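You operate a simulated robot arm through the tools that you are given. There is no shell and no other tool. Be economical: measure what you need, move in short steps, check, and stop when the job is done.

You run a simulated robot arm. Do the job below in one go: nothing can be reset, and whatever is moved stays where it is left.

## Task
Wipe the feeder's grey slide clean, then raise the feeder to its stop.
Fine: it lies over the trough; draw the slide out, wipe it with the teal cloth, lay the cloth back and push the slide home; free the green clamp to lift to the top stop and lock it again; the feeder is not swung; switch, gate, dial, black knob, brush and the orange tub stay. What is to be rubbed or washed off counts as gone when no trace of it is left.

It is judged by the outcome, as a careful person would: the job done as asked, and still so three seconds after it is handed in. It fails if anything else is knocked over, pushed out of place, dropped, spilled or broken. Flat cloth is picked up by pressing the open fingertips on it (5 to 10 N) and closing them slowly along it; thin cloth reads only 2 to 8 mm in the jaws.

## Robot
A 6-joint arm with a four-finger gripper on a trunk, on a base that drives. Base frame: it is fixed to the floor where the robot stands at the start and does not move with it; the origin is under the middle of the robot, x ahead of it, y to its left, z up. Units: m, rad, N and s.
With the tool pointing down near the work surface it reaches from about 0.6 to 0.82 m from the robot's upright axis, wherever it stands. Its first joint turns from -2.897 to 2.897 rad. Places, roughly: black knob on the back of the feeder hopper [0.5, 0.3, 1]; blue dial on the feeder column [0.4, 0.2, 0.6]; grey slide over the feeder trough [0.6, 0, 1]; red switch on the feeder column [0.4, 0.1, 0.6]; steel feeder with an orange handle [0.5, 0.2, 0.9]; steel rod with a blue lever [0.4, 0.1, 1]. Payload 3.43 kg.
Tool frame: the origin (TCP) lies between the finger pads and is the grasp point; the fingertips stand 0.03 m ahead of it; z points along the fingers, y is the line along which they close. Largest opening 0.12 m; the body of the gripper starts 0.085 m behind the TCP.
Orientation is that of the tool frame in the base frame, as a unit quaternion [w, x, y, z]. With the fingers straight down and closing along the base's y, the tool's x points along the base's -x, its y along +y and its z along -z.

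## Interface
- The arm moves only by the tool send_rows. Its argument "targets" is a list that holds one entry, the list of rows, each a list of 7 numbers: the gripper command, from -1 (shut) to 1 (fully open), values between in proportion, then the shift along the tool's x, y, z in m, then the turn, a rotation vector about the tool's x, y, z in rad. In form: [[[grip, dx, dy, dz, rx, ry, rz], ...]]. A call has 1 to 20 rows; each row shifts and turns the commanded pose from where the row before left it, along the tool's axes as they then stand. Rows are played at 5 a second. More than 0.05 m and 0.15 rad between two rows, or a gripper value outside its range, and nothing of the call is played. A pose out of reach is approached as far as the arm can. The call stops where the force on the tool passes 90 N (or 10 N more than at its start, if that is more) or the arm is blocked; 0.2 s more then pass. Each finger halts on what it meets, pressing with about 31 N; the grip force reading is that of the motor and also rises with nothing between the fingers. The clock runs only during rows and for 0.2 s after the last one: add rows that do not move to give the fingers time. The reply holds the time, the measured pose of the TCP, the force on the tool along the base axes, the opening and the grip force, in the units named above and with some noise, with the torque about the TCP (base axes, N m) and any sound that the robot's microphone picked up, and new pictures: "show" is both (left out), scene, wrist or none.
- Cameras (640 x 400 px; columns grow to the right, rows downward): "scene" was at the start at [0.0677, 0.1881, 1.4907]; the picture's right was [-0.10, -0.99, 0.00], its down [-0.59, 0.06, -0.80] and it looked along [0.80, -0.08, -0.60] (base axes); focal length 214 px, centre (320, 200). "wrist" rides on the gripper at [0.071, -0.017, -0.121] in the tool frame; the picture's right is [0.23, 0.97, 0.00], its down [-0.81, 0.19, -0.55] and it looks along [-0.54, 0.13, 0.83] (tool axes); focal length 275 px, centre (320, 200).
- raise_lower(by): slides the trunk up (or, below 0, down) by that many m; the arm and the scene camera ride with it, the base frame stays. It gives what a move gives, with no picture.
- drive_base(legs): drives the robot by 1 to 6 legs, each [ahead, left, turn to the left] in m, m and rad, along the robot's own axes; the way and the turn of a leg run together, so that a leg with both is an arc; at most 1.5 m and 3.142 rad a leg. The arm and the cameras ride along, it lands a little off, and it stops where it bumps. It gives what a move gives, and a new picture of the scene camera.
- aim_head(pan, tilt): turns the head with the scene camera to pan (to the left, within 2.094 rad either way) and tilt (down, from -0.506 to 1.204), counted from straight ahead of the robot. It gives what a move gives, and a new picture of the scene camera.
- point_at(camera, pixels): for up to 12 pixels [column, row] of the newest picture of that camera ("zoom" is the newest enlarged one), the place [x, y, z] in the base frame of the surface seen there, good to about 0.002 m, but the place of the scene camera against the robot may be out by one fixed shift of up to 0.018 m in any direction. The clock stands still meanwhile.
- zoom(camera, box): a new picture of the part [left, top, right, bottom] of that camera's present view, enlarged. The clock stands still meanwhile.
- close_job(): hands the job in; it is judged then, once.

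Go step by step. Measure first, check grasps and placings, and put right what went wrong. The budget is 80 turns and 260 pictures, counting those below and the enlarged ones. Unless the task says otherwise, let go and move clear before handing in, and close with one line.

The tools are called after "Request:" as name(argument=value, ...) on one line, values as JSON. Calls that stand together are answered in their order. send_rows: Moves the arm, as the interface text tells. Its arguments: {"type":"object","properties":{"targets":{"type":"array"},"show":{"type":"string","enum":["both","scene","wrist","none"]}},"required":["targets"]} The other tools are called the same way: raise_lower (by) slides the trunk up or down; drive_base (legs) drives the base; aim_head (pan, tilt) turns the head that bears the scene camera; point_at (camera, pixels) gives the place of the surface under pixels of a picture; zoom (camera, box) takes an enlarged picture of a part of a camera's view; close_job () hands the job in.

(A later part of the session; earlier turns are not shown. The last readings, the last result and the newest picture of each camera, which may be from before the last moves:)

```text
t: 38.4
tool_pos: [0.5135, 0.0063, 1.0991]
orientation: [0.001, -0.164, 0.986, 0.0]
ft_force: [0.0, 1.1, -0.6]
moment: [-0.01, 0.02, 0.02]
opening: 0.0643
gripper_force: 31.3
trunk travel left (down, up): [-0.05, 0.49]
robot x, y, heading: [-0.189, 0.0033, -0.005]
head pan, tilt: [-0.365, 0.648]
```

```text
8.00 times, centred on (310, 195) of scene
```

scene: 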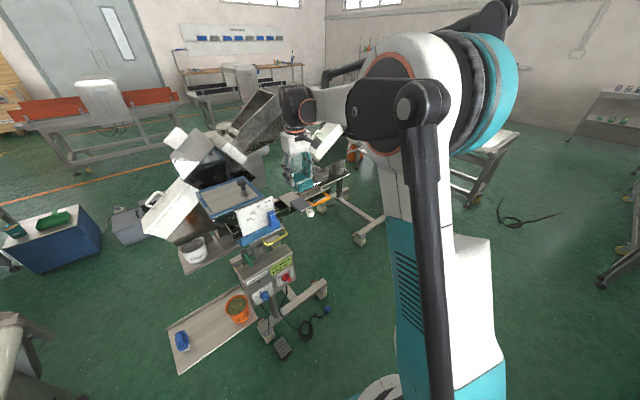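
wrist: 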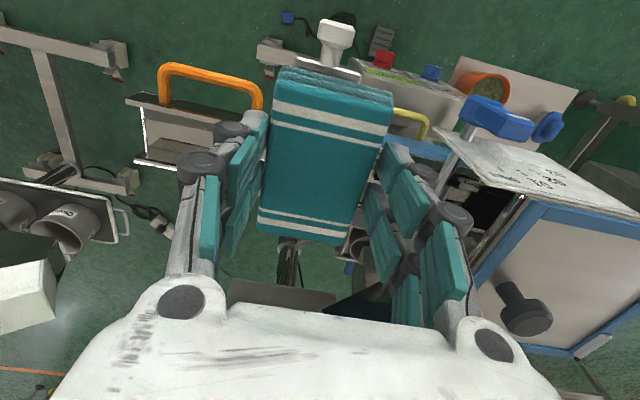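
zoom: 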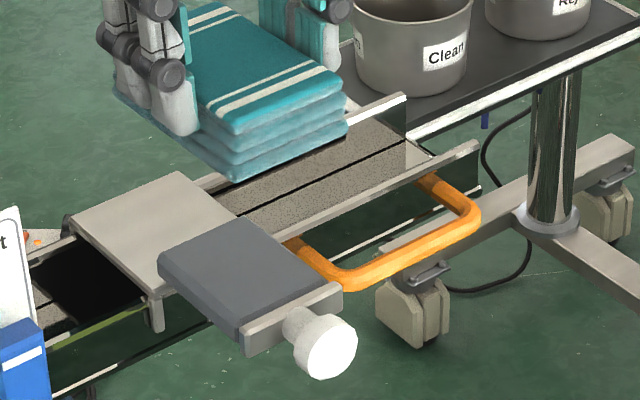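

The plate appears clean in the zoom (px 240,270). I'll shift the tool forward 5 cm so the wrist camera can inspect the plate closely.

Request:
send_rows(targets=[[[-0.6, -0.035, 0, 0, 0, 0, 0], [-0.6, -0.03, 0, 0, 0, 0, 0], [-0.6, 0, 0, 0, 0, 0, 0]]], show="none")

Request:
zoom(camera="wrist", box=[240, 0, 400, 100])

Request:
zoom(camera="scene", box=[285, 185, 325, 215])

```text
t: 39.1
tool_pos: [0.5766, 0.0264, 1.0977]
orientation: [0.0, -0.163, 0.987, 0.001]
ft_force: [0.1, 0.1, -0.6]
moment: [-0.02, 0.05, 0.0]
opening: 0.0642
gripper_force: 30.9
trunk travel left (down, up): [-0.05, 0.49]
robot x, y, heading: [-0.1911, 0.0006, 0.002]
head pan, tilt: [-0.365, 0.648]
```

```text
4.00 times, centred on (320, 50) of wrist
```

zoom: 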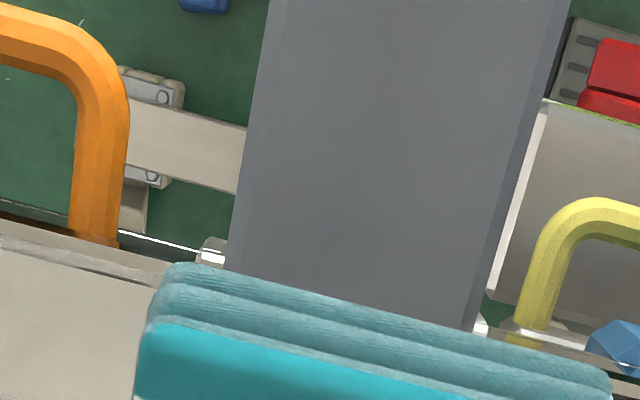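

```text
13.33 times, centred on (305, 200) of scene
```

zoom: 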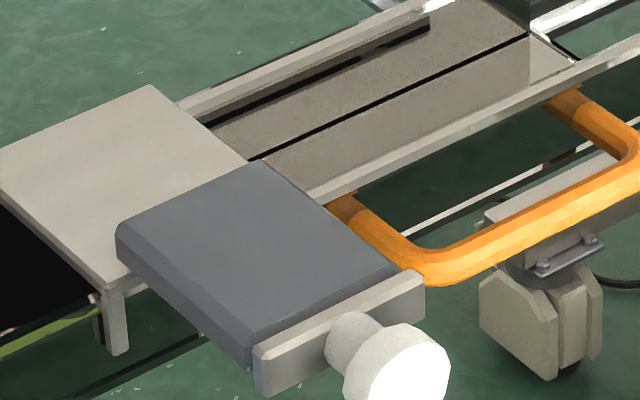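

The plate is spotless. Carry the cloth back along the same path.

Request:
send_rows(targets=[[[-0.6, 0.0422, 0.0053, 0, 0, 0, 0], [-0.6, 0.0422, 0.0053, 0, 0, 0, 0], [-0.6, 0.0422, 0.0053, 0, 0, 0, 0], [-0.6, 0.0422, 0.0053, 0, 0, 0, 0], [-0.6, 0.0422, 0.0053, 0, 0, 0, 0], [-0.6, 0.0422, 0.0053, 0, 0, 0, 0], [-0.6, 0, 0.045, 0, 0, 0, 0], [-0.6, 0, 0.045, 0, 0, 0, 0], [-0.6, 0, 0, 0, 0, 0, 0.06], [-0.6, -0.011, 0.03976, 0, 0, 0, 0], [-0.6, -0.011, 0.03976, 0, 0, 0, 0], [-0.6, -0.011, 0.03976, 0, 0, 0, 0], [-0.6, -0.011, 0.03976, 0, 0, 0, 0], [-0.6, -0.011, 0.03976, 0, 0, 0, 0], [-0.6, -0.011, 0.03976, 0, 0, 0, 0], [-0.6, -0.011, 0.03976, 0, 0, 0, 0], [-0.6, -0.011, 0.03976, 0, 0, 0, 0], [-0.6, 0, 0, 0, 0, 0, 0]]], show="wrist")

```text
t: 43.0
tool_pos: [0.2979, 0.3854, 1.0971]
orientation: [0.001, -0.135, 0.991, 0.0]
ft_force: [-0.2, -0.4, -0.6]
moment: [-0.06, 0.01, 0.03]
opening: 0.0642
gripper_force: 30.5
trunk travel left (down, up): [-0.05, 0.49]
robot x, y, heading: [-0.1893, -0.0002, 0.001]
head pan, tilt: [-0.365, 0.648]
```

wrist: 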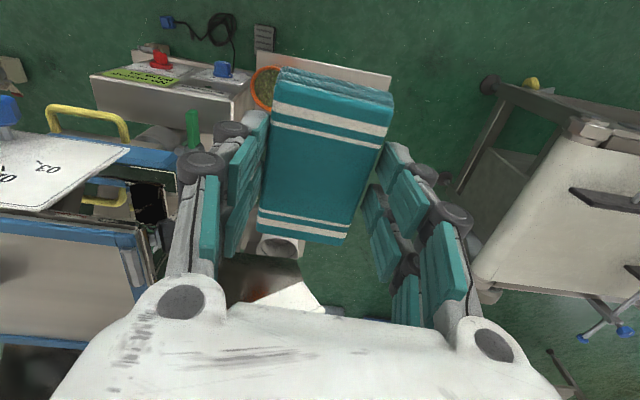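

Descend diagonally to above the shelf spot.

Request:
send_rows(targets=[[[-0.6, -0.0091, 0.00325, 0.0377, 0, 0, 0], [-0.6, -0.0091, 0.00325, 0.0377, 0, 0, 0], [-0.6, -0.0091, 0.00325, 0.0377, 0, 0, 0], [-0.6, -0.0091, 0.00325, 0.0377, 0, 0, 0], [-0.6, -0.0091, 0.00325, 0.0377, 0, 0, 0], [-0.6, -0.0091, 0.00325, 0.0377, 0, 0, 0], [-0.6, -0.0091, 0.00325, 0.0377, 0, 0, 0], [-0.6, -0.0091, 0.00325, 0.0377, 0, 0, 0], [-0.6, -0.0091, 0.00325, 0.0377, 0, 0, 0], [-0.6, -0.0091, 0.00325, 0.0377, 0, 0, 0], [-0.6, 0, 0, 0.04, 0, 0, 0], [-0.6, 0, 0, 0.04, 0, 0, 0], [-0.6, 0, 0, 0.02, 0, 0, 0], [-0.6, 0, 0, 0, 0, 0, 0]]], show="wrist")

```text
t: 46.0
tool_pos: [0.3764, 0.4457, 0.6212]
orientation: [0.001, -0.135, 0.991, 0.0]
ft_force: [0.3, 0.2, 0.2]
moment: [0.0, 0.0, 0.01]
opening: 0.0642
gripper_force: 30.6
trunk travel left (down, up): [-0.05, 0.49]
robot x, y, heading: [-0.1923, 0.0013, 0.004]
head pan, tilt: [-0.365, 0.648]
```

wrist: 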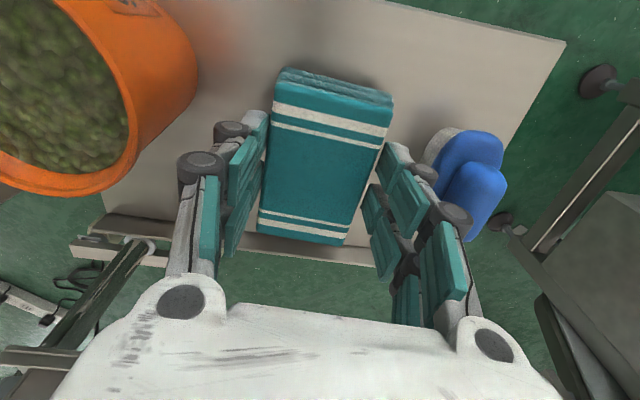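

Directly over the old spot; lower the last 16 mm until it touches.

Request:
send_rows(targets=[[[-0.6, 0, -0.003, 0.006, 0, 0, 0], [-0.6, 0, 0, 0.006, 0, 0, 0], [-0.6, 0, 0, 0.004, 0, 0, 0], [-0.6, 0, 0, 0, 0, 0, 0]]], show="none")

```text
t: 47.0
tool_pos: [0.3766, 0.4415, 0.6036]
orientation: [0.001, -0.134, 0.991, 0.001]
ft_force: [1.1, 1.2, 6.8]
moment: [0.12, -0.42, 0.02]
opening: 0.0639
gripper_force: 30.7
trunk travel left (down, up): [-0.05, 0.49]
robot x, y, heading: [-0.1876, -0.0032, -0.001]
head pan, tilt: [-0.365, 0.648]
```

Touchdown at 6.8 N. Open moderately and lift clear.

Request:
send_rows(targets=[[[0.0, 0, 0, 0, 0, 0, 0], [0.15, 0, 0, 0, 0, 0, 0], [0.27, 0, 0, 0, 0, 0, 0], [0.27, 0, 0, 0, 0, 0, 0], [0.27, 0, 0, -0.02, 0, 0, 0], [0.27, 0, 0, -0.04, 0, 0, 0], [0.27, 0, 0, -0.04, 0, 0, 0], [0.27, 0, 0, -0.04, 0, 0, 0], [0.27, 0, 0, 0, 0, 0, 0]]], show="wrist")

Request:
point_at(camera="wrist", pixels=[[320, 95]])

```text
t: 49.0
tool_pos: [0.3774, 0.4378, 0.745]
orientation: [0.001, -0.134, 0.991, 0.0]
ft_force: [-0.1, 0.3, 0.7]
moment: [0.02, 0.0, -0.01]
opening: 0.0763
gripper_force: 0.0
trunk travel left (down, up): [-0.05, 0.49]
robot x, y, heading: [-0.1893, 0.001, -0.003]
head pan, tilt: [-0.365, 0.648]
```

wrist: 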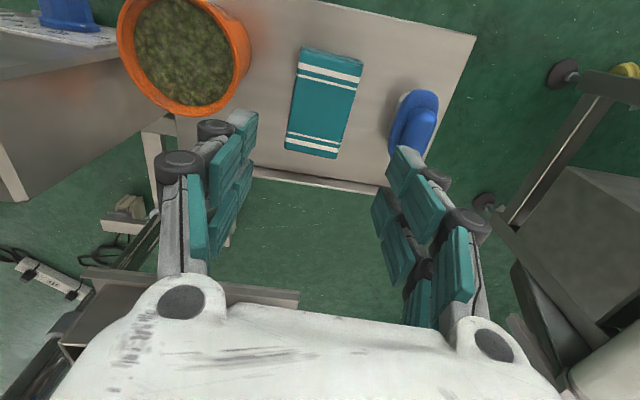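

```text
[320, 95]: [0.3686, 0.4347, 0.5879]
```

Cloth is back in its place (px 323,100). Return up and across to the slide knob, closing the jaws to push.

Request:
send_rows(targets=[[[0.27, 0.01024, -0.0033, -0.0394, 0, 0, 0], [0.27, 0.01024, -0.0033, -0.0394, 0, 0, 0], [0.27, 0.01024, -0.0033, -0.0394, 0, 0, 0], [0.27, 0.01024, -0.0033, -0.0394, 0, 0, 0], [0.27, 0.01024, -0.0033, -0.0394, 0, 0, 0], [0.27, 0.01024, -0.0033, -0.0394, 0, 0, 0], [0.27, 0.01024, -0.0033, -0.0394, 0, 0, 0], [0.27, 0.01024, -0.0033, -0.0394, 0, 0, 0], [0.27, 0.01024, -0.0033, -0.0394, 0, 0, 0], [0.0, 0.011, -0.03976, 0, 0, 0, 0], [-0.3, 0.011, -0.03976, 0, 0, 0, 0], [-0.6, 0.011, -0.03976, 0, 0, 0, 0], [-1, 0.011, -0.03976, 0, 0, 0, 0], [-1, 0.011, -0.03976, 0, 0, 0, 0], [-1, 0.011, -0.03976, 0, 0, 0, 0], [-1, 0.011, -0.03976, 0, 0, 0, 0], [-1, 0.011, -0.03976, 0, 0, 0, 0], [-1, 0, -0.045, 0, 0, 0, -0.06], [-1, 0, -0.045, 0, 0, 0, 0], [-1, 0, 0, 0, 0, 0, 0]]], show="wrist")

```text
t: 53.1
tool_pos: [0.3216, -0.0304, 1.0987]
orientation: [0.0, -0.163, 0.987, -0.001]
ft_force: [-0.3, -0.6, 0.0]
moment: [0.03, 0.02, 0.03]
opening: 0.0
gripper_force: 31.2
trunk travel left (down, up): [-0.05, 0.49]
robot x, y, heading: [-0.1885, 0.0033, 0.001]
head pan, tilt: [-0.365, 0.648]
```

wrist: 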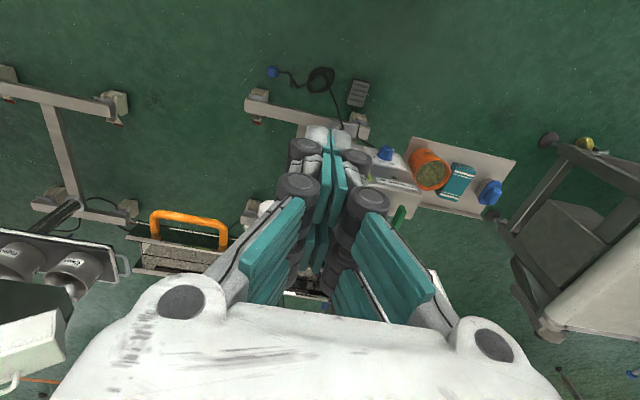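

Knob peeks out at wrist px (265,207). Measure it to line up the push.

Request:
point_at(camera="wrist", pixels=[[265, 206], [262, 210], [270, 203]])

Request:
zoom(camera="wrist", box=[220, 160, 380, 260])

```text
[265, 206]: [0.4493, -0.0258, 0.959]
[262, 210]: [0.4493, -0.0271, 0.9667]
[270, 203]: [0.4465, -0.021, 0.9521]
```

```text
4.00 times, centred on (300, 210) of wrist
```

zoom: 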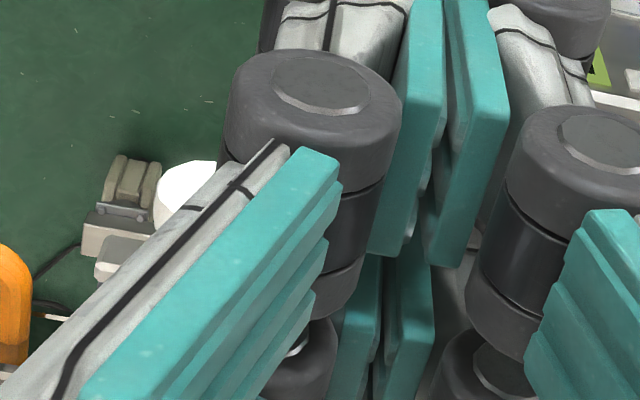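

Knob centre ≈[0.452,−0.016]; line up on its axis and descend in front of it to z 0.95.

Request:
send_rows(targets=[[[-1, -0.03, -0.028, 0, 0, 0, 0], [-1, 0, 0, 0.0375, 0, 0, 0], [-1, 0, 0, 0.0375, 0, 0, 0], [-1, 0, 0, 0.0375, 0, 0, 0], [-1, 0, 0, 0.0365, 0, 0, 0], [-1, -0.02, 0, 0, 0, 0, 0], [-1, -0.02, 0, 0, 0, 0, 0], [-1, 0, 0, 0, 0, 0, 0]]], show="wrist")

```text
t: 55.0
tool_pos: [0.3991, -0.0343, 0.9462]
orientation: [0.001, -0.163, 0.987, 0.001]
ft_force: [0.0, 0.3, 0.4]
moment: [0.0, 0.03, 0.0]
opening: 0.0
gripper_force: 30.8
trunk travel left (down, up): [-0.05, 0.49]
robot x, y, heading: [-0.1886, -0.0021, -0.003]
head pan, tilt: [-0.365, 0.648]
```

wrist: 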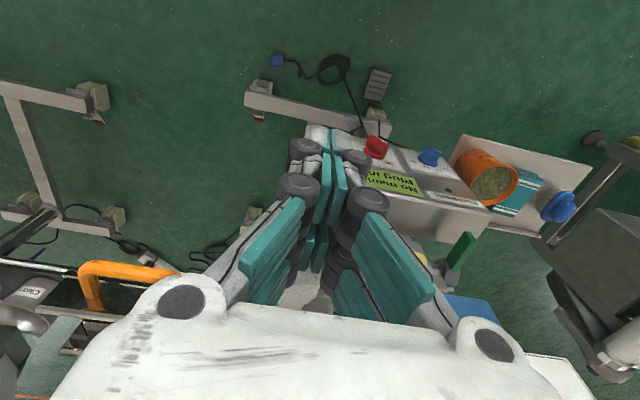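

Just short of the knob, no force yet. Push forward gently.

Request:
send_rows(targets=[[[-1, -0.01, 0, 0, 0, 0, 0], [-1, -0.01, 0, 0, 0, 0, 0], [-1, -0.01, 0, 0, 0, 0, 0], [-1, -0.01, 0, 0, 0, 0, 0], [-1, -0.01, 0, 0, 0, 0, 0], [-1, 0, 0, 0, 0, 0, 0]]], show="wrist")

```text
t: 56.4
tool_pos: [0.4461, -0.0149, 0.9488]
orientation: [0.001, -0.165, 0.986, 0.0]
ft_force: [-0.1, -0.1, 0.2]
moment: [0.01, 0.04, 0.01]
opening: 0.0005
gripper_force: 33.3
trunk travel left (down, up): [-0.05, 0.49]
robot x, y, heading: [-0.1887, 0.0003, 0.001]
head pan, tilt: [-0.365, 0.648]
```

wrist: 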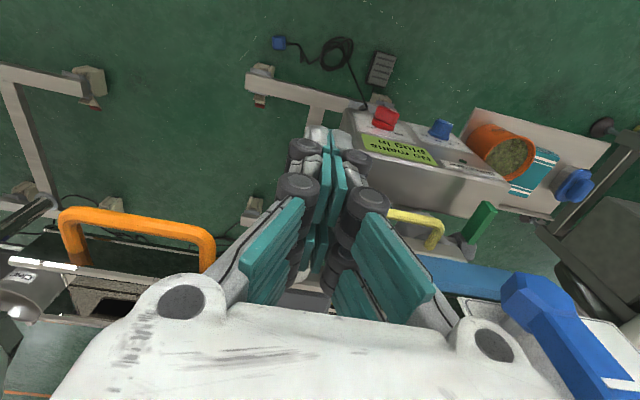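

No resistance yet. Keep pushing in small steps and watch the force.

Request:
send_rows(targets=[[[-1, -0.006, 0, 0, 0, 0, 0], [-1, -0.006, 0, 0, 0, 0, 0], [-1, -0.006, 0, 0, 0, 0, 0], [-1, 0, 0, 0, 0, 0, 0]]], show="scene")

Request:
zoom(camera="scene", box=[260, 160, 360, 222])

```text
t: 57.4
tool_pos: [0.4625, -0.01, 0.9492]
orientation: [0.001, -0.163, 0.987, 0.0]
ft_force: [-1.0, -0.8, 0.4]
moment: [0.01, -0.02, -0.02]
opening: 0.0002
gripper_force: 33.4
trunk travel left (down, up): [-0.05, 0.49]
robot x, y, heading: [-0.191, 0.0001, 0.006]
head pan, tilt: [-0.365, 0.648]
```

scene: 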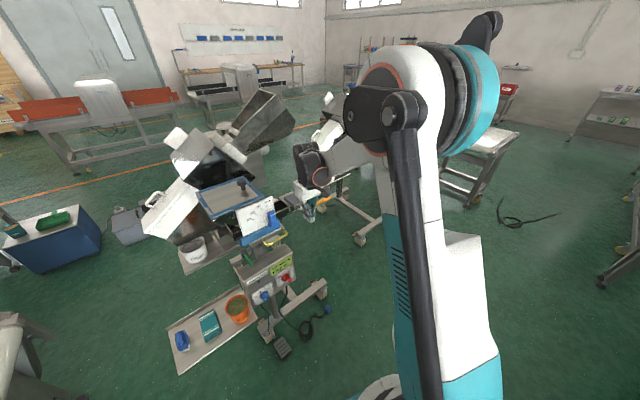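

```text
6.40 times, centred on (310, 191) of scene
```

zoom: 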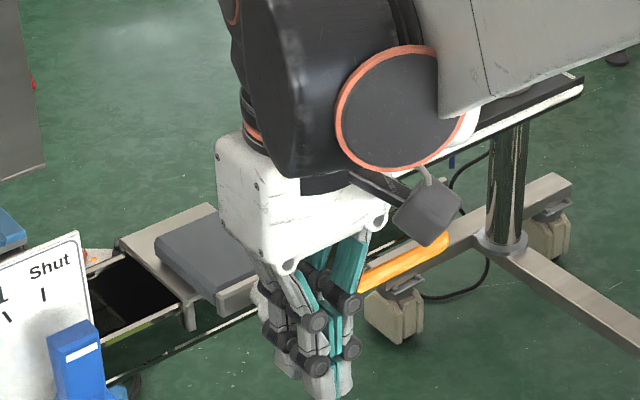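

Slide is moving in, ~2.5 cm remaining. Continue.

Request:
send_rows(targets=[[[-1, -0.006, 0, 0, 0, 0, 0], [-1, -0.006, 0, 0, 0, 0, 0], [-1, -0.006, 0, 0, 0, 0, 0], [-1, 0, 0, 0, 0, 0, 0]]], show="none")

Request:
zoom(camera="scene", box=[260, 160, 360, 222])

```text
t: 58.4
tool_pos: [0.4788, -0.0056, 0.9478]
orientation: [0.002, -0.163, 0.987, 0.0]
ft_force: [-0.3, 0.1, 0.2]
moment: [-0.01, -0.01, -0.01]
opening: 0.0
gripper_force: 33.3
trunk travel left (down, up): [-0.05, 0.49]
robot x, y, heading: [-0.1897, 0.001, 0.001]
head pan, tilt: [-0.365, 0.648]
```

```text
6.40 times, centred on (310, 191) of scene
```

zoom: 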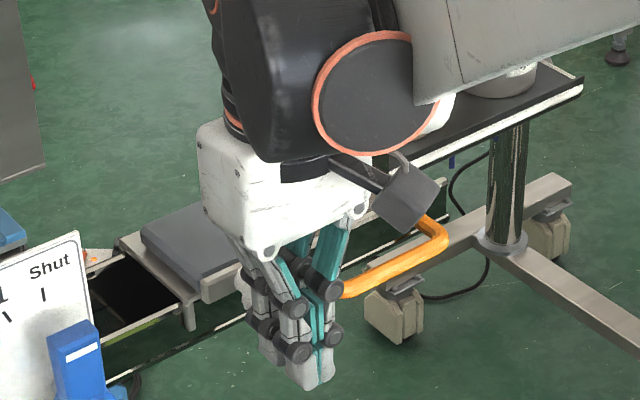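

Nearly home; continue in 4 mm steps until resistance.

Request:
send_rows(targets=[[[-1, -0.004, 0, 0, 0, 0, 0], [-1, -0.004, 0, 0, 0, 0, 0], [-1, -0.003, 0, 0, 0, 0, 0], [-1, 0, 0, 0, 0, 0, 0]]], show="none")

Request:
zoom(camera="scene", box=[260, 160, 360, 222])

```text
t: 59.4
tool_pos: [0.488, -0.0025, 0.9497]
orientation: [0.002, -0.163, 0.987, 0.001]
ft_force: [-32.5, -2.4, -8.0]
moment: [0.11, 0.12, 0.18]
opening: 0.006
gripper_force: 33.5
trunk travel left (down, up): [-0.05, 0.49]
robot x, y, heading: [-0.1916, 0.0035, -0.004]
head pan, tilt: [-0.365, 0.648]
```

```text
6.40 times, centred on (310, 191) of scene
```

zoom: 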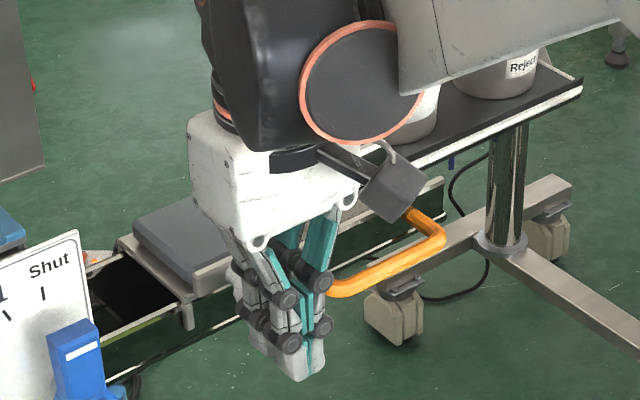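

Force rose to 32 N: the slide is at its home stop. Back off and raise, then verify.

Request:
send_rows(targets=[[[-1, 0.03, 0, 0, 0, 0, 0], [-1, 0.03, 0, 0, 0, 0, 0], [-1, 0.03, 0, 0, 0, 0, 0], [-1, 0.03, 0, -0.03, 0, 0, 0], [-1, 0.02, 0, -0.04, 0, 0, 0], [-1, 0, 0, -0.04, 0, 0, 0], [-1, 0, 0, 0, 0, 0, 0]]], show="wrist")

Request:
zoom(camera="scene", box=[260, 160, 360, 222])

Request:
zoom(camera="scene", box=[210, 215, 310, 277])

```text
t: 61.0
tool_pos: [0.3588, -0.0481, 1.0577]
orientation: [0.001, -0.163, 0.987, 0.001]
ft_force: [-0.3, 0.4, -0.2]
moment: [-0.01, -0.03, 0.03]
opening: 0.0
gripper_force: 33.5
trunk travel left (down, up): [-0.05, 0.49]
robot x, y, heading: [-0.1884, -0.0015, 0.0]
head pan, tilt: [-0.365, 0.648]
```

wrist: 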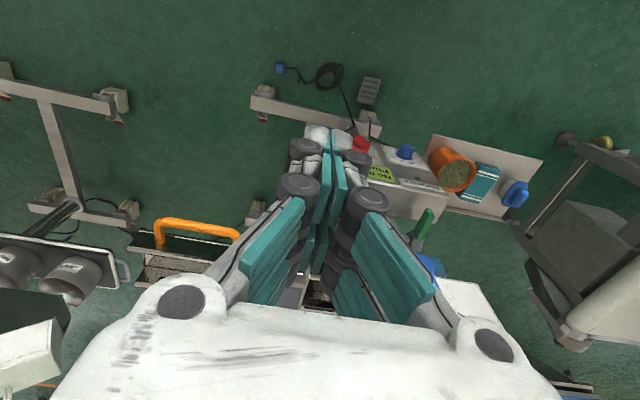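

```text
6.40 times, centred on (310, 191) of scene
```

zoom: 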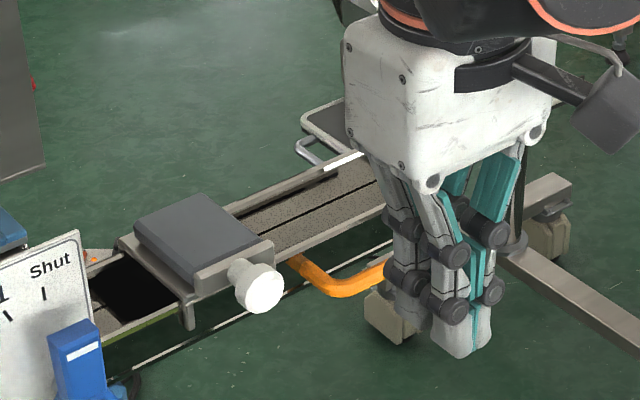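

```text
6.40 times, centred on (260, 246) of scene
```

zoom: 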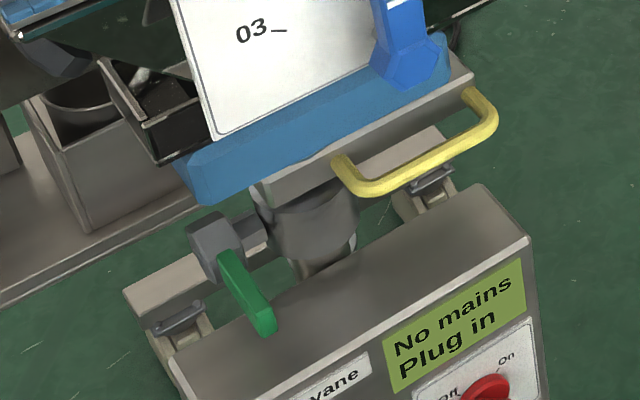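

The slide is home. Now measure the clamp lever, hub, collar, control box and yellow handle.

Request:
point_at(camera="zoom", pixels=[[228, 255], [248, 288], [266, 322], [205, 235], [222, 222], [255, 228], [310, 225], [300, 275], [230, 335], [380, 188], [430, 165], [485, 120]])

Request:
point_at(camera="wrist", pixels=[[428, 215], [420, 235], [415, 243], [400, 200], [440, 265]])

```text
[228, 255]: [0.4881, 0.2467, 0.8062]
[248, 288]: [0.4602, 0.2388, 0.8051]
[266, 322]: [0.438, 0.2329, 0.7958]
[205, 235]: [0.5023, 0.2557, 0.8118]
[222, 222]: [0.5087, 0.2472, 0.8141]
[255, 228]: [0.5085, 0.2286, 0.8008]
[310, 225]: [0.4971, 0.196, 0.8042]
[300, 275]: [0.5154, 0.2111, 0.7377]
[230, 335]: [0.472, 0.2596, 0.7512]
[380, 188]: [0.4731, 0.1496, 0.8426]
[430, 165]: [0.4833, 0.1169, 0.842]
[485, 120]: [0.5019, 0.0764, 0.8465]
```

```text
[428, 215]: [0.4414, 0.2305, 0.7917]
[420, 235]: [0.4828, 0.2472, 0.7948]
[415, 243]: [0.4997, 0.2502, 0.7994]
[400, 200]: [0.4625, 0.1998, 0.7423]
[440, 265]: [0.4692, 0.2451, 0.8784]
```

Slide seated. The clamp lever lies horizontally at z≈0.79 from hub [0.50,0.252] toward me to tip [0.434,0.230], with the box top below (0.742). I'll measure box edge and panel underside to plan a horizontal approach.

Request:
point_at(camera="zoom", pixels=[[330, 330], [200, 385], [515, 245], [218, 140], [370, 78], [198, 200], [330, 160], [280, 180], [340, 165], [365, 195], [465, 95], [490, 105]])

```text
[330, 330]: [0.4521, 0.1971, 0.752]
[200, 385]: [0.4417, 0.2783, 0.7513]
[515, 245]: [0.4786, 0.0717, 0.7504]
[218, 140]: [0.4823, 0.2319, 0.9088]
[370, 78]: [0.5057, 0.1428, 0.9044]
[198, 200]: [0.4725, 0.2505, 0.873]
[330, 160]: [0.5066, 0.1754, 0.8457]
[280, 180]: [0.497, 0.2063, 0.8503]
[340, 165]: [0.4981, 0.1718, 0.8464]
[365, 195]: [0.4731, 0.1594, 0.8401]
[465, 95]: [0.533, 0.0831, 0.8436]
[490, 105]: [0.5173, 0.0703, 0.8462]
```

The lever tip is just above the box's front edge and everything overhead begins at z≥0.87, so a near-horizontal approach works. Back the base up 0.22 m to give room for it.

Request:
drive_base(legs=[[-0.22, 0, 0]])

```text
t: 62.6
tool_pos: [0.1454, -0.0465, 1.0568]
orientation: [0.001, -0.164, 0.986, 0.0]
ft_force: [1.0, 0.5, -0.5]
moment: [0.0, 0.0, 0.03]
opening: 0.0001
gripper_force: 33.5
trunk travel left (down, up): [-0.05, 0.49]
robot x, y, heading: [-0.4033, -0.0036, 0.001]
head pan, tilt: [-0.365, 0.648]
```

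scene: 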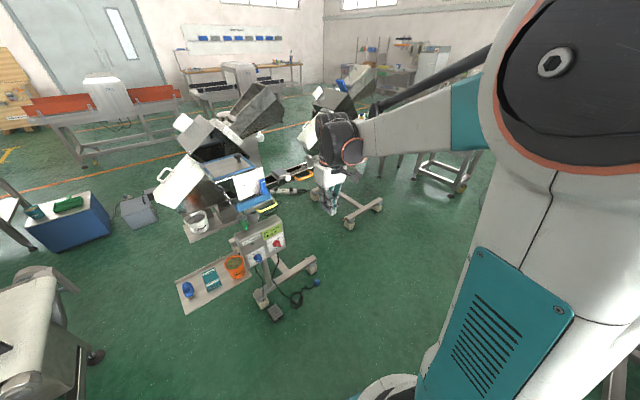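

Move toward a staging point in front of the clamp, then pitch the tool to nearly horizontal (80°).

Request:
send_rows(targets=[[[-0.2, -0.036, 0.0258, 0, 0, 0, 0], [-0.2, -0.036, 0.0258, 0, 0, 0, 0], [-0.2, -0.036, 0.0258, 0, 0, 0, 0], [-0.2, -0.036, 0.0258, 0, 0, 0, 0], [-0.2, -0.036, 0.0258, 0, 0, 0, 0], [-0.2, -0.036, 0.0258, 0, 0, 0, 0], [-0.2, 0, 0, 0, 0, -0.1396, 0], [-0.2, 0, 0, 0, 0, -0.1396, 0], [-0.2, 0, 0, 0, 0, -0.1396, 0], [-0.2, 0, 0, 0, 0, -0.1396, 0], [-0.2, 0, 0, 0, 0, -0.1396, 0], [-0.2, 0, 0, 0, 0, -0.1396, 0], [-0.2, 0, 0, 0, 0, -0.1396, 0], [-0.2, 0, 0, 0, 0, -0.1396, 0], [-0.2, 0, 0, 0, 0, -0.1396, 0], [-0.2, 0, 0, 0, 0, -0.1396, 0], [-0.2, 0, 0, 0, 0, 0, 0]]])

```text
t: 66.2
tool_pos: [0.2992, 0.1702, 1.0594]
orientation: [0.636, -0.126, 0.754, 0.106]
ft_force: [0.6, 0.2, 0.3]
moment: [0.01, 0.0, 0.02]
opening: 0.0479
gripper_force: 0.0
trunk travel left (down, up): [-0.05, 0.49]
robot x, y, heading: [-0.4018, -0.0005, 0.001]
head pan, tilt: [-0.365, 0.648]
```

scene: 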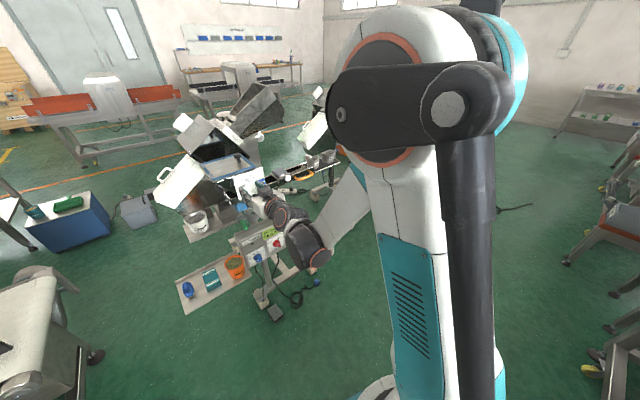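
wrist: 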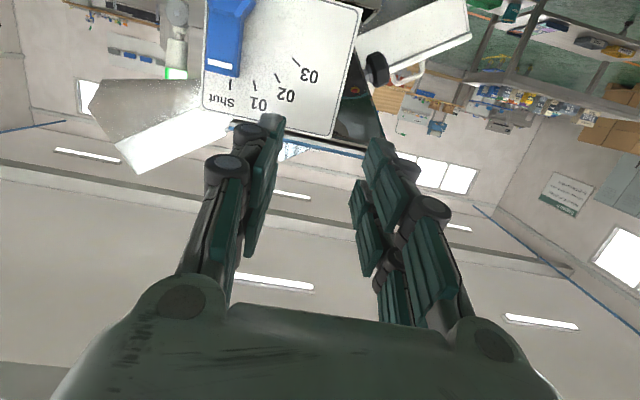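

The tool now points along the feeder's forward axis. Descend in front of the clamp lever.

Request:
send_rows(targets=[[[-0.2, 0.0418, 0.0023, 0.0125, 0, 0, 0], [-0.2, 0.0418, 0.0023, 0.0125, 0, 0, 0], [-0.2, 0.0418, 0.0023, 0.0125, 0, 0, 0], [-0.2, 0.0418, 0.0023, 0.0125, 0, 0, 0], [-0.2, 0.0418, 0.0023, 0.0125, 0, 0, 0], [-0.2, 0.0418, 0.0023, 0.0125, 0, 0, 0], [-0.2, 0, 0, 0, 0, 0, 0]]])

Request:
zoom(camera="scene", box=[220, 190, 300, 240])

```text
t: 67.8
tool_pos: [0.3889, 0.2103, 0.8505]
orientation: [0.634, -0.126, 0.756, 0.106]
ft_force: [-0.8, -0.4, -0.2]
moment: [-0.02, -0.04, -0.02]
opening: 0.0479
gripper_force: 0.1
out of reach, approached as far as the arm can: row 3, 4, 5, 6
trunk travel left (down, up): [-0.05, 0.49]
robot x, y, heading: [-0.4015, 0.0004, 0.0]
head pan, tilt: [-0.365, 0.648]
```

scene: 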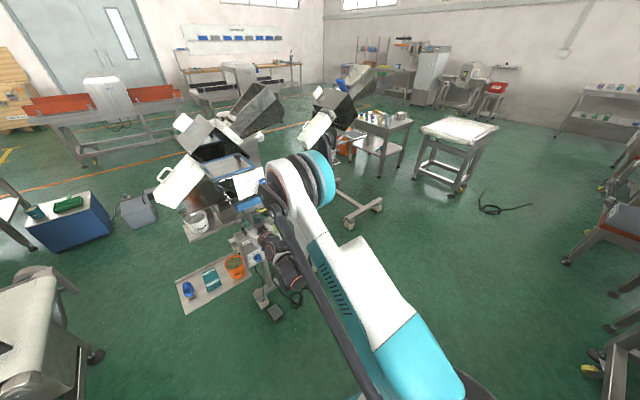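
wrist: 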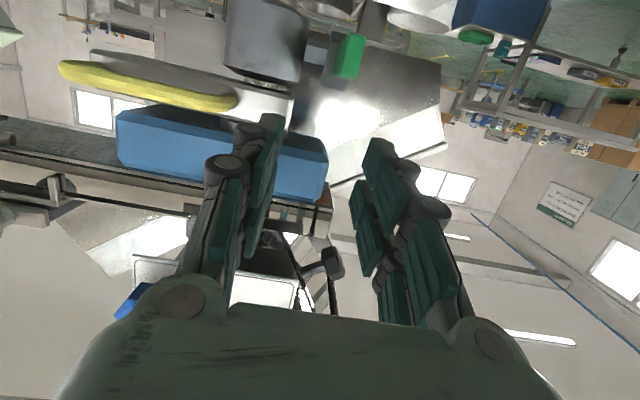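

```text
8.00 times, centred on (260, 215) of scene
```

zoom: 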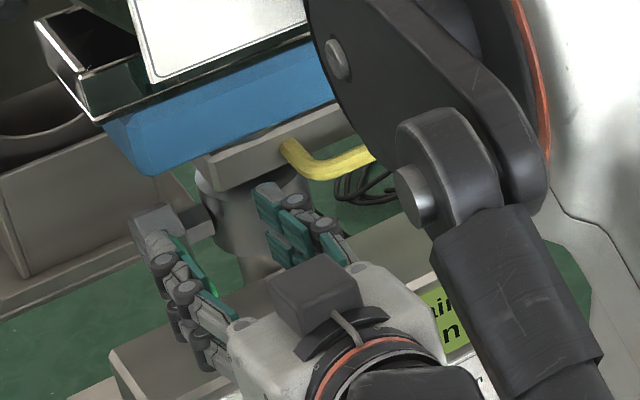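

The arm stops at z 0.85 (reach limit of the wrist). Lowering the trunk by 0.05 would fix it; first check where the elbow is relative to the feeder.

Request:
point_at(camera="scene", pixels=[[268, 190], [275, 175], [262, 185], [285, 225], [300, 160], [330, 175], [290, 270]])

Request:
point_at(camera="wrist", pixels=[[350, 38], [348, 60], [337, 70], [360, 70], [310, 55], [260, 70], [220, 170]])

```text
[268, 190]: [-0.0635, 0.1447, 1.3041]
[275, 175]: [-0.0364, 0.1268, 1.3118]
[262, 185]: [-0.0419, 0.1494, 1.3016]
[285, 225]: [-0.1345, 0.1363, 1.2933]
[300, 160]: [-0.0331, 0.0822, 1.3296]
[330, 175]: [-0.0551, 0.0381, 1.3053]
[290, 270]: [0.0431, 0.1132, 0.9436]
```

```text
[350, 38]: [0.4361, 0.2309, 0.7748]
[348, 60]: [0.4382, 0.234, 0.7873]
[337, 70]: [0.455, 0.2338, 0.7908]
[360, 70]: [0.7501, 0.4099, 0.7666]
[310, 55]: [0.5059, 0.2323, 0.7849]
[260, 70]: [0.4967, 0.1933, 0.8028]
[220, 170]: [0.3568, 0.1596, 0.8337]
```

The forearm is steep because I'm too near; back off another 0.15 m and re-approach with a flatter forearm.

Request:
drive_base(legs=[[-0.15, 0, 0]])

```text
t: 69.2
tool_pos: [0.238, 0.2053, 0.8496]
orientation: [0.634, -0.124, 0.756, 0.104]
ft_force: [0.2, 0.4, -0.2]
moment: [0.0, 0.01, -0.03]
opening: 0.0479
gripper_force: 0.0
trunk travel left (down, up): [-0.05, 0.49]
robot x, y, heading: [-0.5532, -0.0008, -0.006]
head pan, tilt: [-0.365, 0.648]
```

scene: 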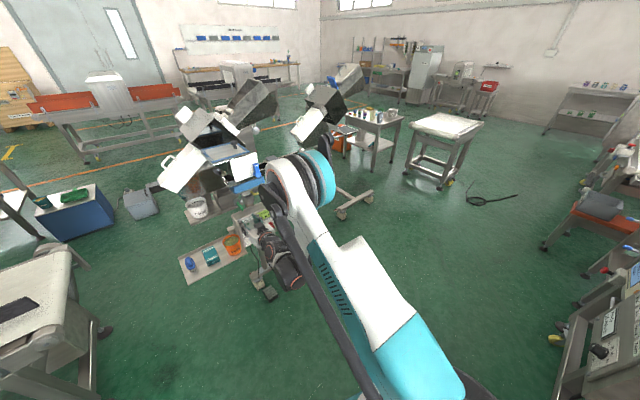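

Move forward along the feeder axis and correct sideways.

Request:
send_rows(targets=[[[-0.2, -0.0069, -0.0127, 0.039, 0, 0, 0], [-0.2, -0.0069, -0.0127, 0.039, 0, 0, 0], [-0.2, -0.0069, -0.0127, 0.039, 0, 0, 0], [-0.2, 0, 0, 0, 0, 0, 0]]], show="wrist")

```text
t: 70.2
tool_pos: [0.3632, 0.2033, 0.8494]
orientation: [0.635, -0.123, 0.756, 0.103]
ft_force: [0.8, -0.2, 0.0]
moment: [0.01, -0.02, -0.05]
opening: 0.0479
gripper_force: 0.0
trunk travel left (down, up): [-0.05, 0.49]
robot x, y, heading: [-0.5523, -0.0034, 0.0]
head pan, tilt: [-0.365, 0.648]
```

wrist: 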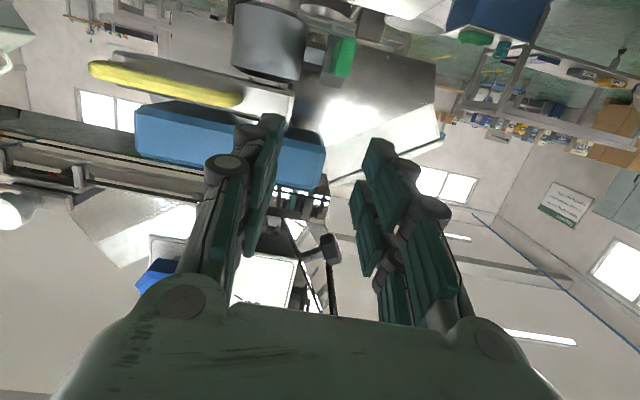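

Now fwd ≈0.409, aligned sideways within 4 mm. Lower so that the lower finger column sits at lever height (TCP z≈0.811).

Request:
send_rows(targets=[[[-0.2, 0.0187, 0.0035, 0.0033, 0, 0, 0], [-0.2, 0.0187, 0, 0.0033, 0, 0, 0], [-0.2, 0, 0, 0, 0, 0, 0]]], show="wrist")

Request:
zoom(camera="wrist", box=[180, 0, 460, 175])

```text
t: 71.0
tool_pos: [0.3619, 0.2081, 0.8108]
orientation: [0.635, -0.124, 0.756, 0.104]
ft_force: [0.9, 0.1, -0.3]
moment: [0.03, -0.02, -0.03]
opening: 0.0482
gripper_force: 0.0
trunk travel left (down, up): [-0.05, 0.49]
robot x, y, heading: [-0.557, -0.0019, -0.004]
head pan, tilt: [-0.365, 0.648]
```

wrist: 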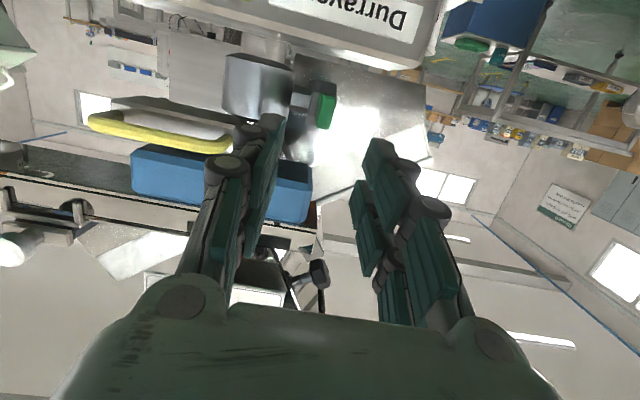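

```text
2.29 times, centred on (320, 88) of wrist
```

zoom: 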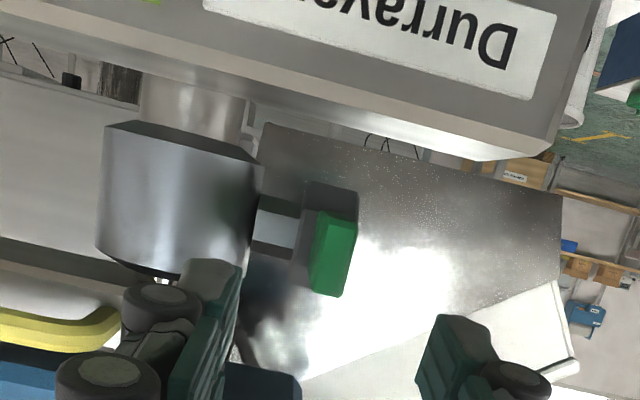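

Lever end is seen at zoom px (333,253), between the jaws, collar to its right in the world. Advance 72 mm so the jaw tips straddle the lever.

Request:
send_rows(targets=[[[-0.2, -0.0042, -0.001, 0.0236, 0, 0, 0], [-0.2, -0.0042, 0, 0.0236, 0, 0, 0], [-0.2, -0.0042, 0, 0.0236, 0, 0, 0], [-0.2, 0, 0, 0, 0, 0, 0]]], show="wrist")

Request:
zoom(camera="wrist", box=[180, 50, 460, 225])

```text
t: 72.0
tool_pos: [0.4299, 0.2304, 0.8109]
orientation: [0.634, -0.124, 0.756, 0.104]
ft_force: [0.0, 0.3, -0.3]
moment: [0.01, -0.02, 0.0]
opening: 0.0481
gripper_force: 0.0
trunk travel left (down, up): [-0.05, 0.49]
robot x, y, heading: [-0.5546, -0.0013, -0.002]
head pan, tilt: [-0.365, 0.648]
```

wrist: 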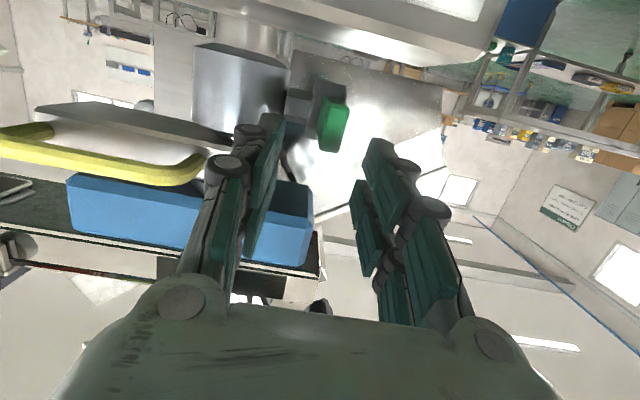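

```text
2.29 times, centred on (320, 138) of wrist
```

zoom: 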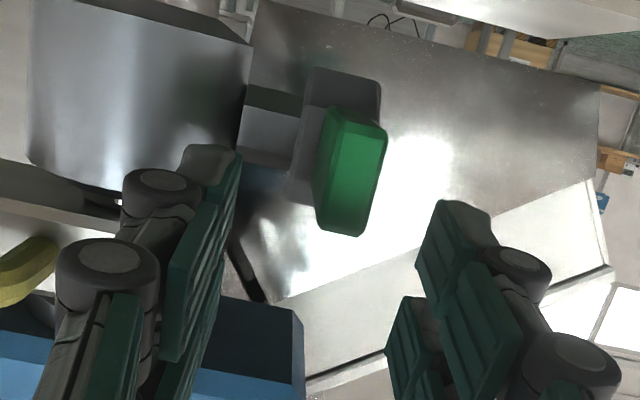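

The jaw edge seems ~24 mm off-axis, so lower by 11 mm to cover the lever properly, then close.

Request:
send_rows(targets=[[[-0.2, 0.011, 0, 0.002, 0, 0, 0], [-0.2, 0, 0, 0, 0, 0, 0], [-0.5, 0, 0, 0, 0, 0, 0], [-0.7, 0, 0, 0, 0, 0, 0], [-0.9, 0, 0, 0, 0, 0, 0], [-1, 0, 0, 0, 0, 0, 0], [-1, 0, 0, 0, 0, 0, 0]]], show="wrist")

Request:
zoom(camera="wrist", box=[180, 50, 460, 225])

```text
t: 73.6
tool_pos: [0.4307, 0.2317, 0.8008]
orientation: [0.634, -0.124, 0.756, 0.104]
ft_force: [2.0, 2.6, 0.2]
moment: [0.11, -0.06, 0.07]
opening: 0.0075
gripper_force: 41.5
trunk travel left (down, up): [-0.05, 0.49]
robot x, y, heading: [-0.5509, -0.0001, -0.001]
head pan, tilt: [-0.365, 0.648]
```

wrist: 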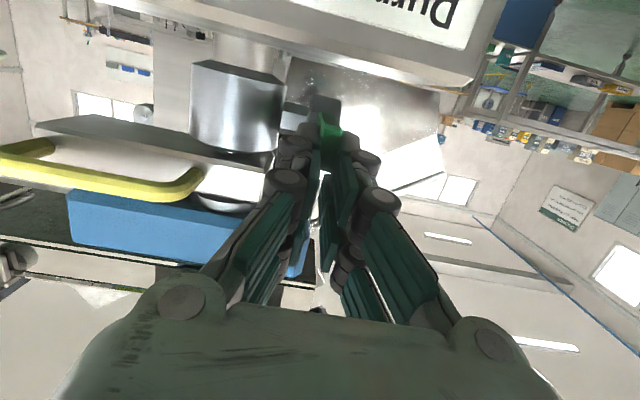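

```text
2.29 times, centred on (320, 138) of wrist
```

zoom: 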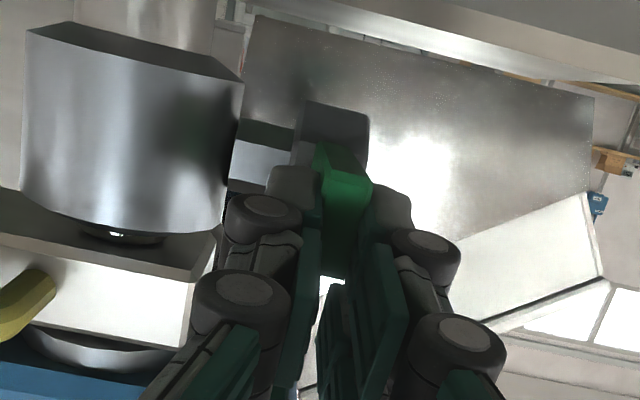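

The lever is gripped. Raise its tip along the arc (first 15°) and watch the force to learn the turning direction.

Request:
send_rows(targets=[[[-1, -0.0072, 0, -0.0003, 0, 0, 0], [-1, -0.0071, 0, -0.0003, 0, 0, 0], [-1, 0, 0, 0, 0, 0, 0]]], show="wrist")

```text
t: 74.4
tool_pos: [0.4323, 0.2321, 0.8135]
orientation: [0.634, -0.124, 0.756, 0.104]
ft_force: [-7.1, 5.0, -18.0]
moment: [-0.35, 1.52, 0.16]
opening: 0.008
gripper_force: 42.0
trunk travel left (down, up): [-0.05, 0.49]
robot x, y, heading: [-0.5549, 0.0006, -0.01]
head pan, tilt: [-0.365, 0.648]
```

wrist: 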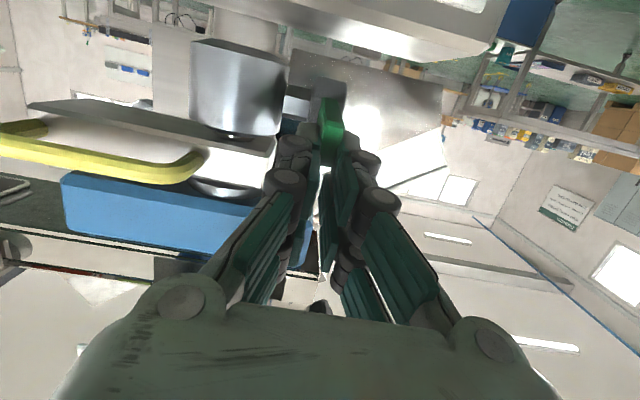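

18 N resistance; zoom to see whether the lever turned or the fingers slid.

Request:
zoom(camera="wrist", box=[240, 50, 400, 150])

Request:
point_at(camera="wrist", pixels=[[328, 105], [331, 115], [331, 128], [322, 118]])

```text
4.00 times, centred on (320, 100) of wrist
```

zoom: 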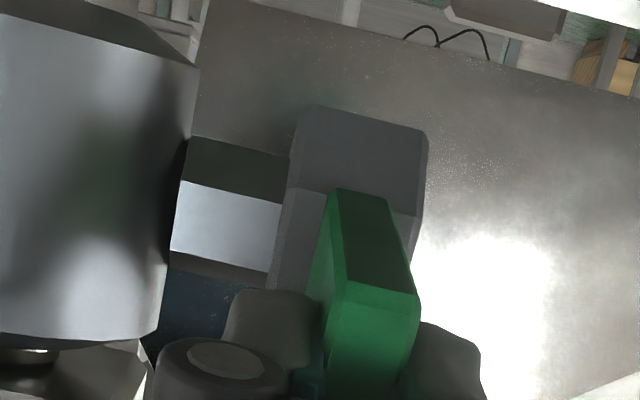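

```text
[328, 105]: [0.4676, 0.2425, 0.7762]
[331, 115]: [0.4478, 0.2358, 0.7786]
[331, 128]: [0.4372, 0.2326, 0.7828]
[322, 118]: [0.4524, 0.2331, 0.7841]
```

The lever turned only slightly and the fingers slid up. I'll open, drop so the lever is centred on the pads (TCP z≈0.785), and regrip.

Request:
send_rows(targets=[[[-0.5, 0, 0, 0, 0, 0, 0], [-0.5, 0, 0, 0, 0, 0, 0], [-0.5, 0.0145, 0.001, 0.006, 0, 0, 0], [-0.5, 0.0145, 0, 0.004, 0, 0, 0], [-0.5, 0, 0, 0, 0, 0, 0], [-0.8, 0, 0, 0, 0, 0, 0], [-1, 0, 0, 0, 0, 0, 0], [-1, 0, 0, 0, 0, 0, 0]]], show="wrist")

Request:
zoom(camera="wrist", box=[240, 50, 400, 150])

```text
t: 76.2
tool_pos: [0.4385, 0.2342, 0.7846]
orientation: [0.634, -0.124, 0.756, 0.104]
ft_force: [2.6, -2.7, -0.2]
moment: [-0.02, -0.03, -0.03]
opening: 0.0077
gripper_force: 42.1
trunk travel left (down, up): [-0.05, 0.49]
robot x, y, heading: [-0.5535, -0.0013, -0.004]
head pan, tilt: [-0.365, 0.648]
```

wrist: 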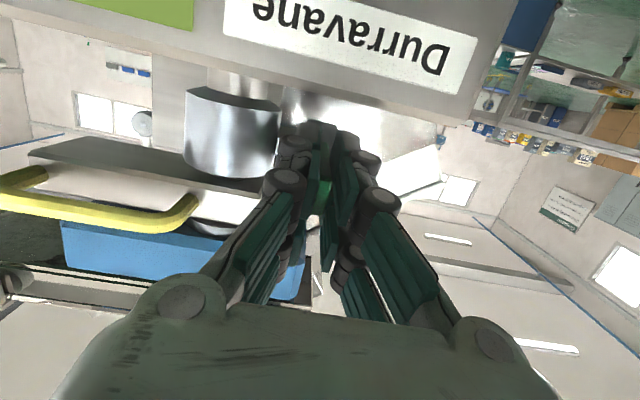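

```text
4.00 times, centred on (320, 100) of wrist
```

zoom: 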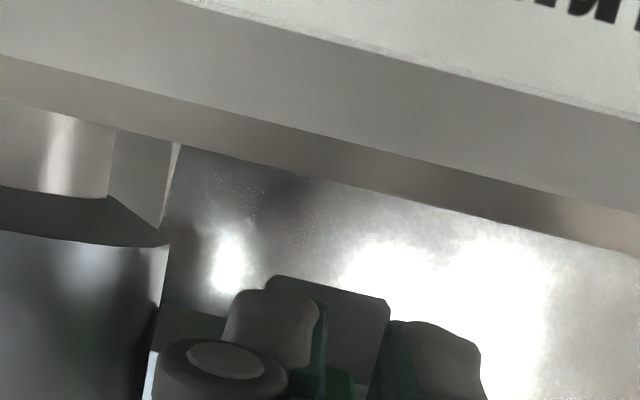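

Now the lever is well inside the pads. Raise the tip again ~20°.

Request:
send_rows(targets=[[[-1, -0.0072, 0, -0.0006, 0, 0, 0], [-1, -0.0072, 0, 0, 0, 0, 0], [-1, -0.0072, 0, 0.0008, 0, 0, 0], [-1, 0, 0, 0, 0, 0, 0]]], show="wrist")

Request:
zoom(camera="wrist", box=[240, 50, 400, 150])

```text
t: 77.2
tool_pos: [0.4418, 0.2355, 0.8043]
orientation: [0.634, -0.123, 0.756, 0.103]
ft_force: [6.2, -12.0, -21.1]
moment: [-0.57, 1.35, -0.32]
opening: 0.0078
gripper_force: 42.3
trunk travel left (down, up): [-0.05, 0.49]
robot x, y, heading: [-0.5501, -0.004, -0.002]
head pan, tilt: [-0.365, 0.648]
```

wrist: 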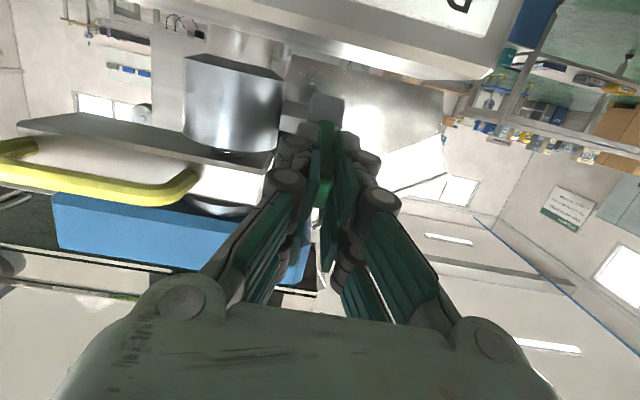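

```text
4.00 times, centred on (320, 100) of wrist
```

zoom: 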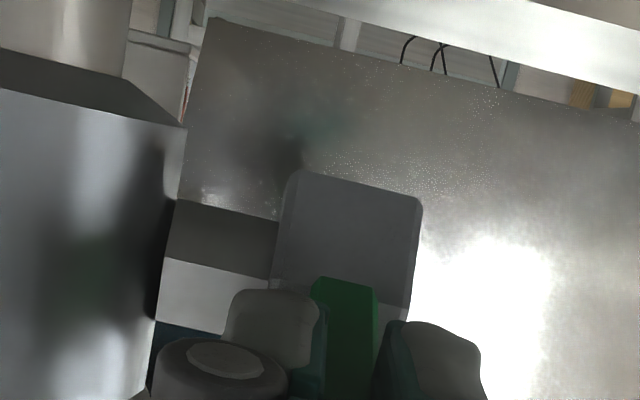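

The lever is turning (its underside now shows longer at zoom px 345,330). Continue to ~45°.

Request:
send_rows(targets=[[[-1, -0.0096, 0, 0.0024, 0, 0, 0], [-1, -0.009, 0, 0.0035, 0, 0, 0], [-1, -0.0086, 0, 0.0049, 0, 0, 0], [-1, 0, 0, 0, 0, 0, 0]]], show="wrist")

Request:
zoom(camera="wrist", box=[240, 50, 400, 150])

```text
t: 78.2
tool_pos: [0.4553, 0.2394, 0.8323]
orientation: [0.634, -0.123, 0.756, 0.104]
ft_force: [-11.1, -19.4, -14.3]
moment: [-0.77, 1.42, -0.32]
opening: 0.0076
gripper_force: 41.6
trunk travel left (down, up): [-0.05, 0.49]
robot x, y, heading: [-0.558, -0.0002, -0.0]
head pan, tilt: [-0.365, 0.648]
```

wrist: 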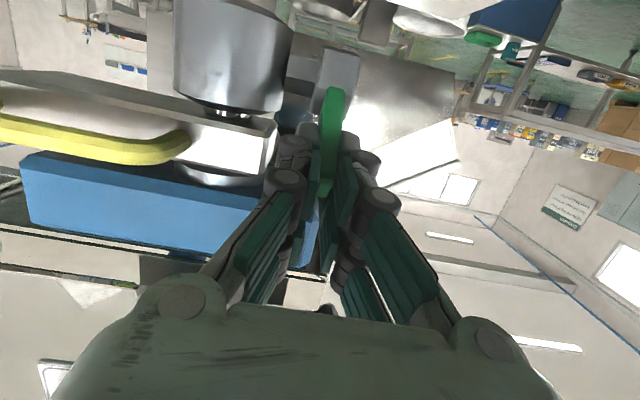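

```text
4.00 times, centred on (320, 100) of wrist
```

zoom: 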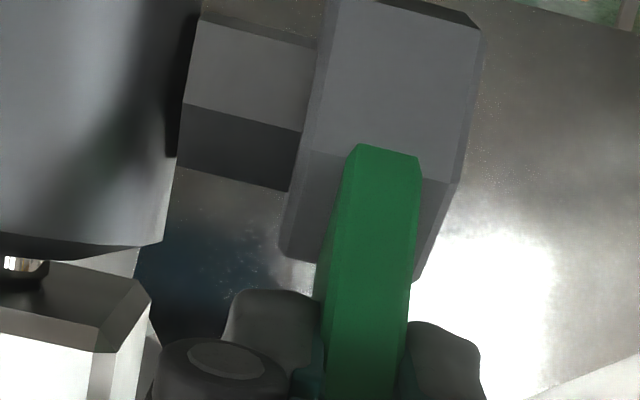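

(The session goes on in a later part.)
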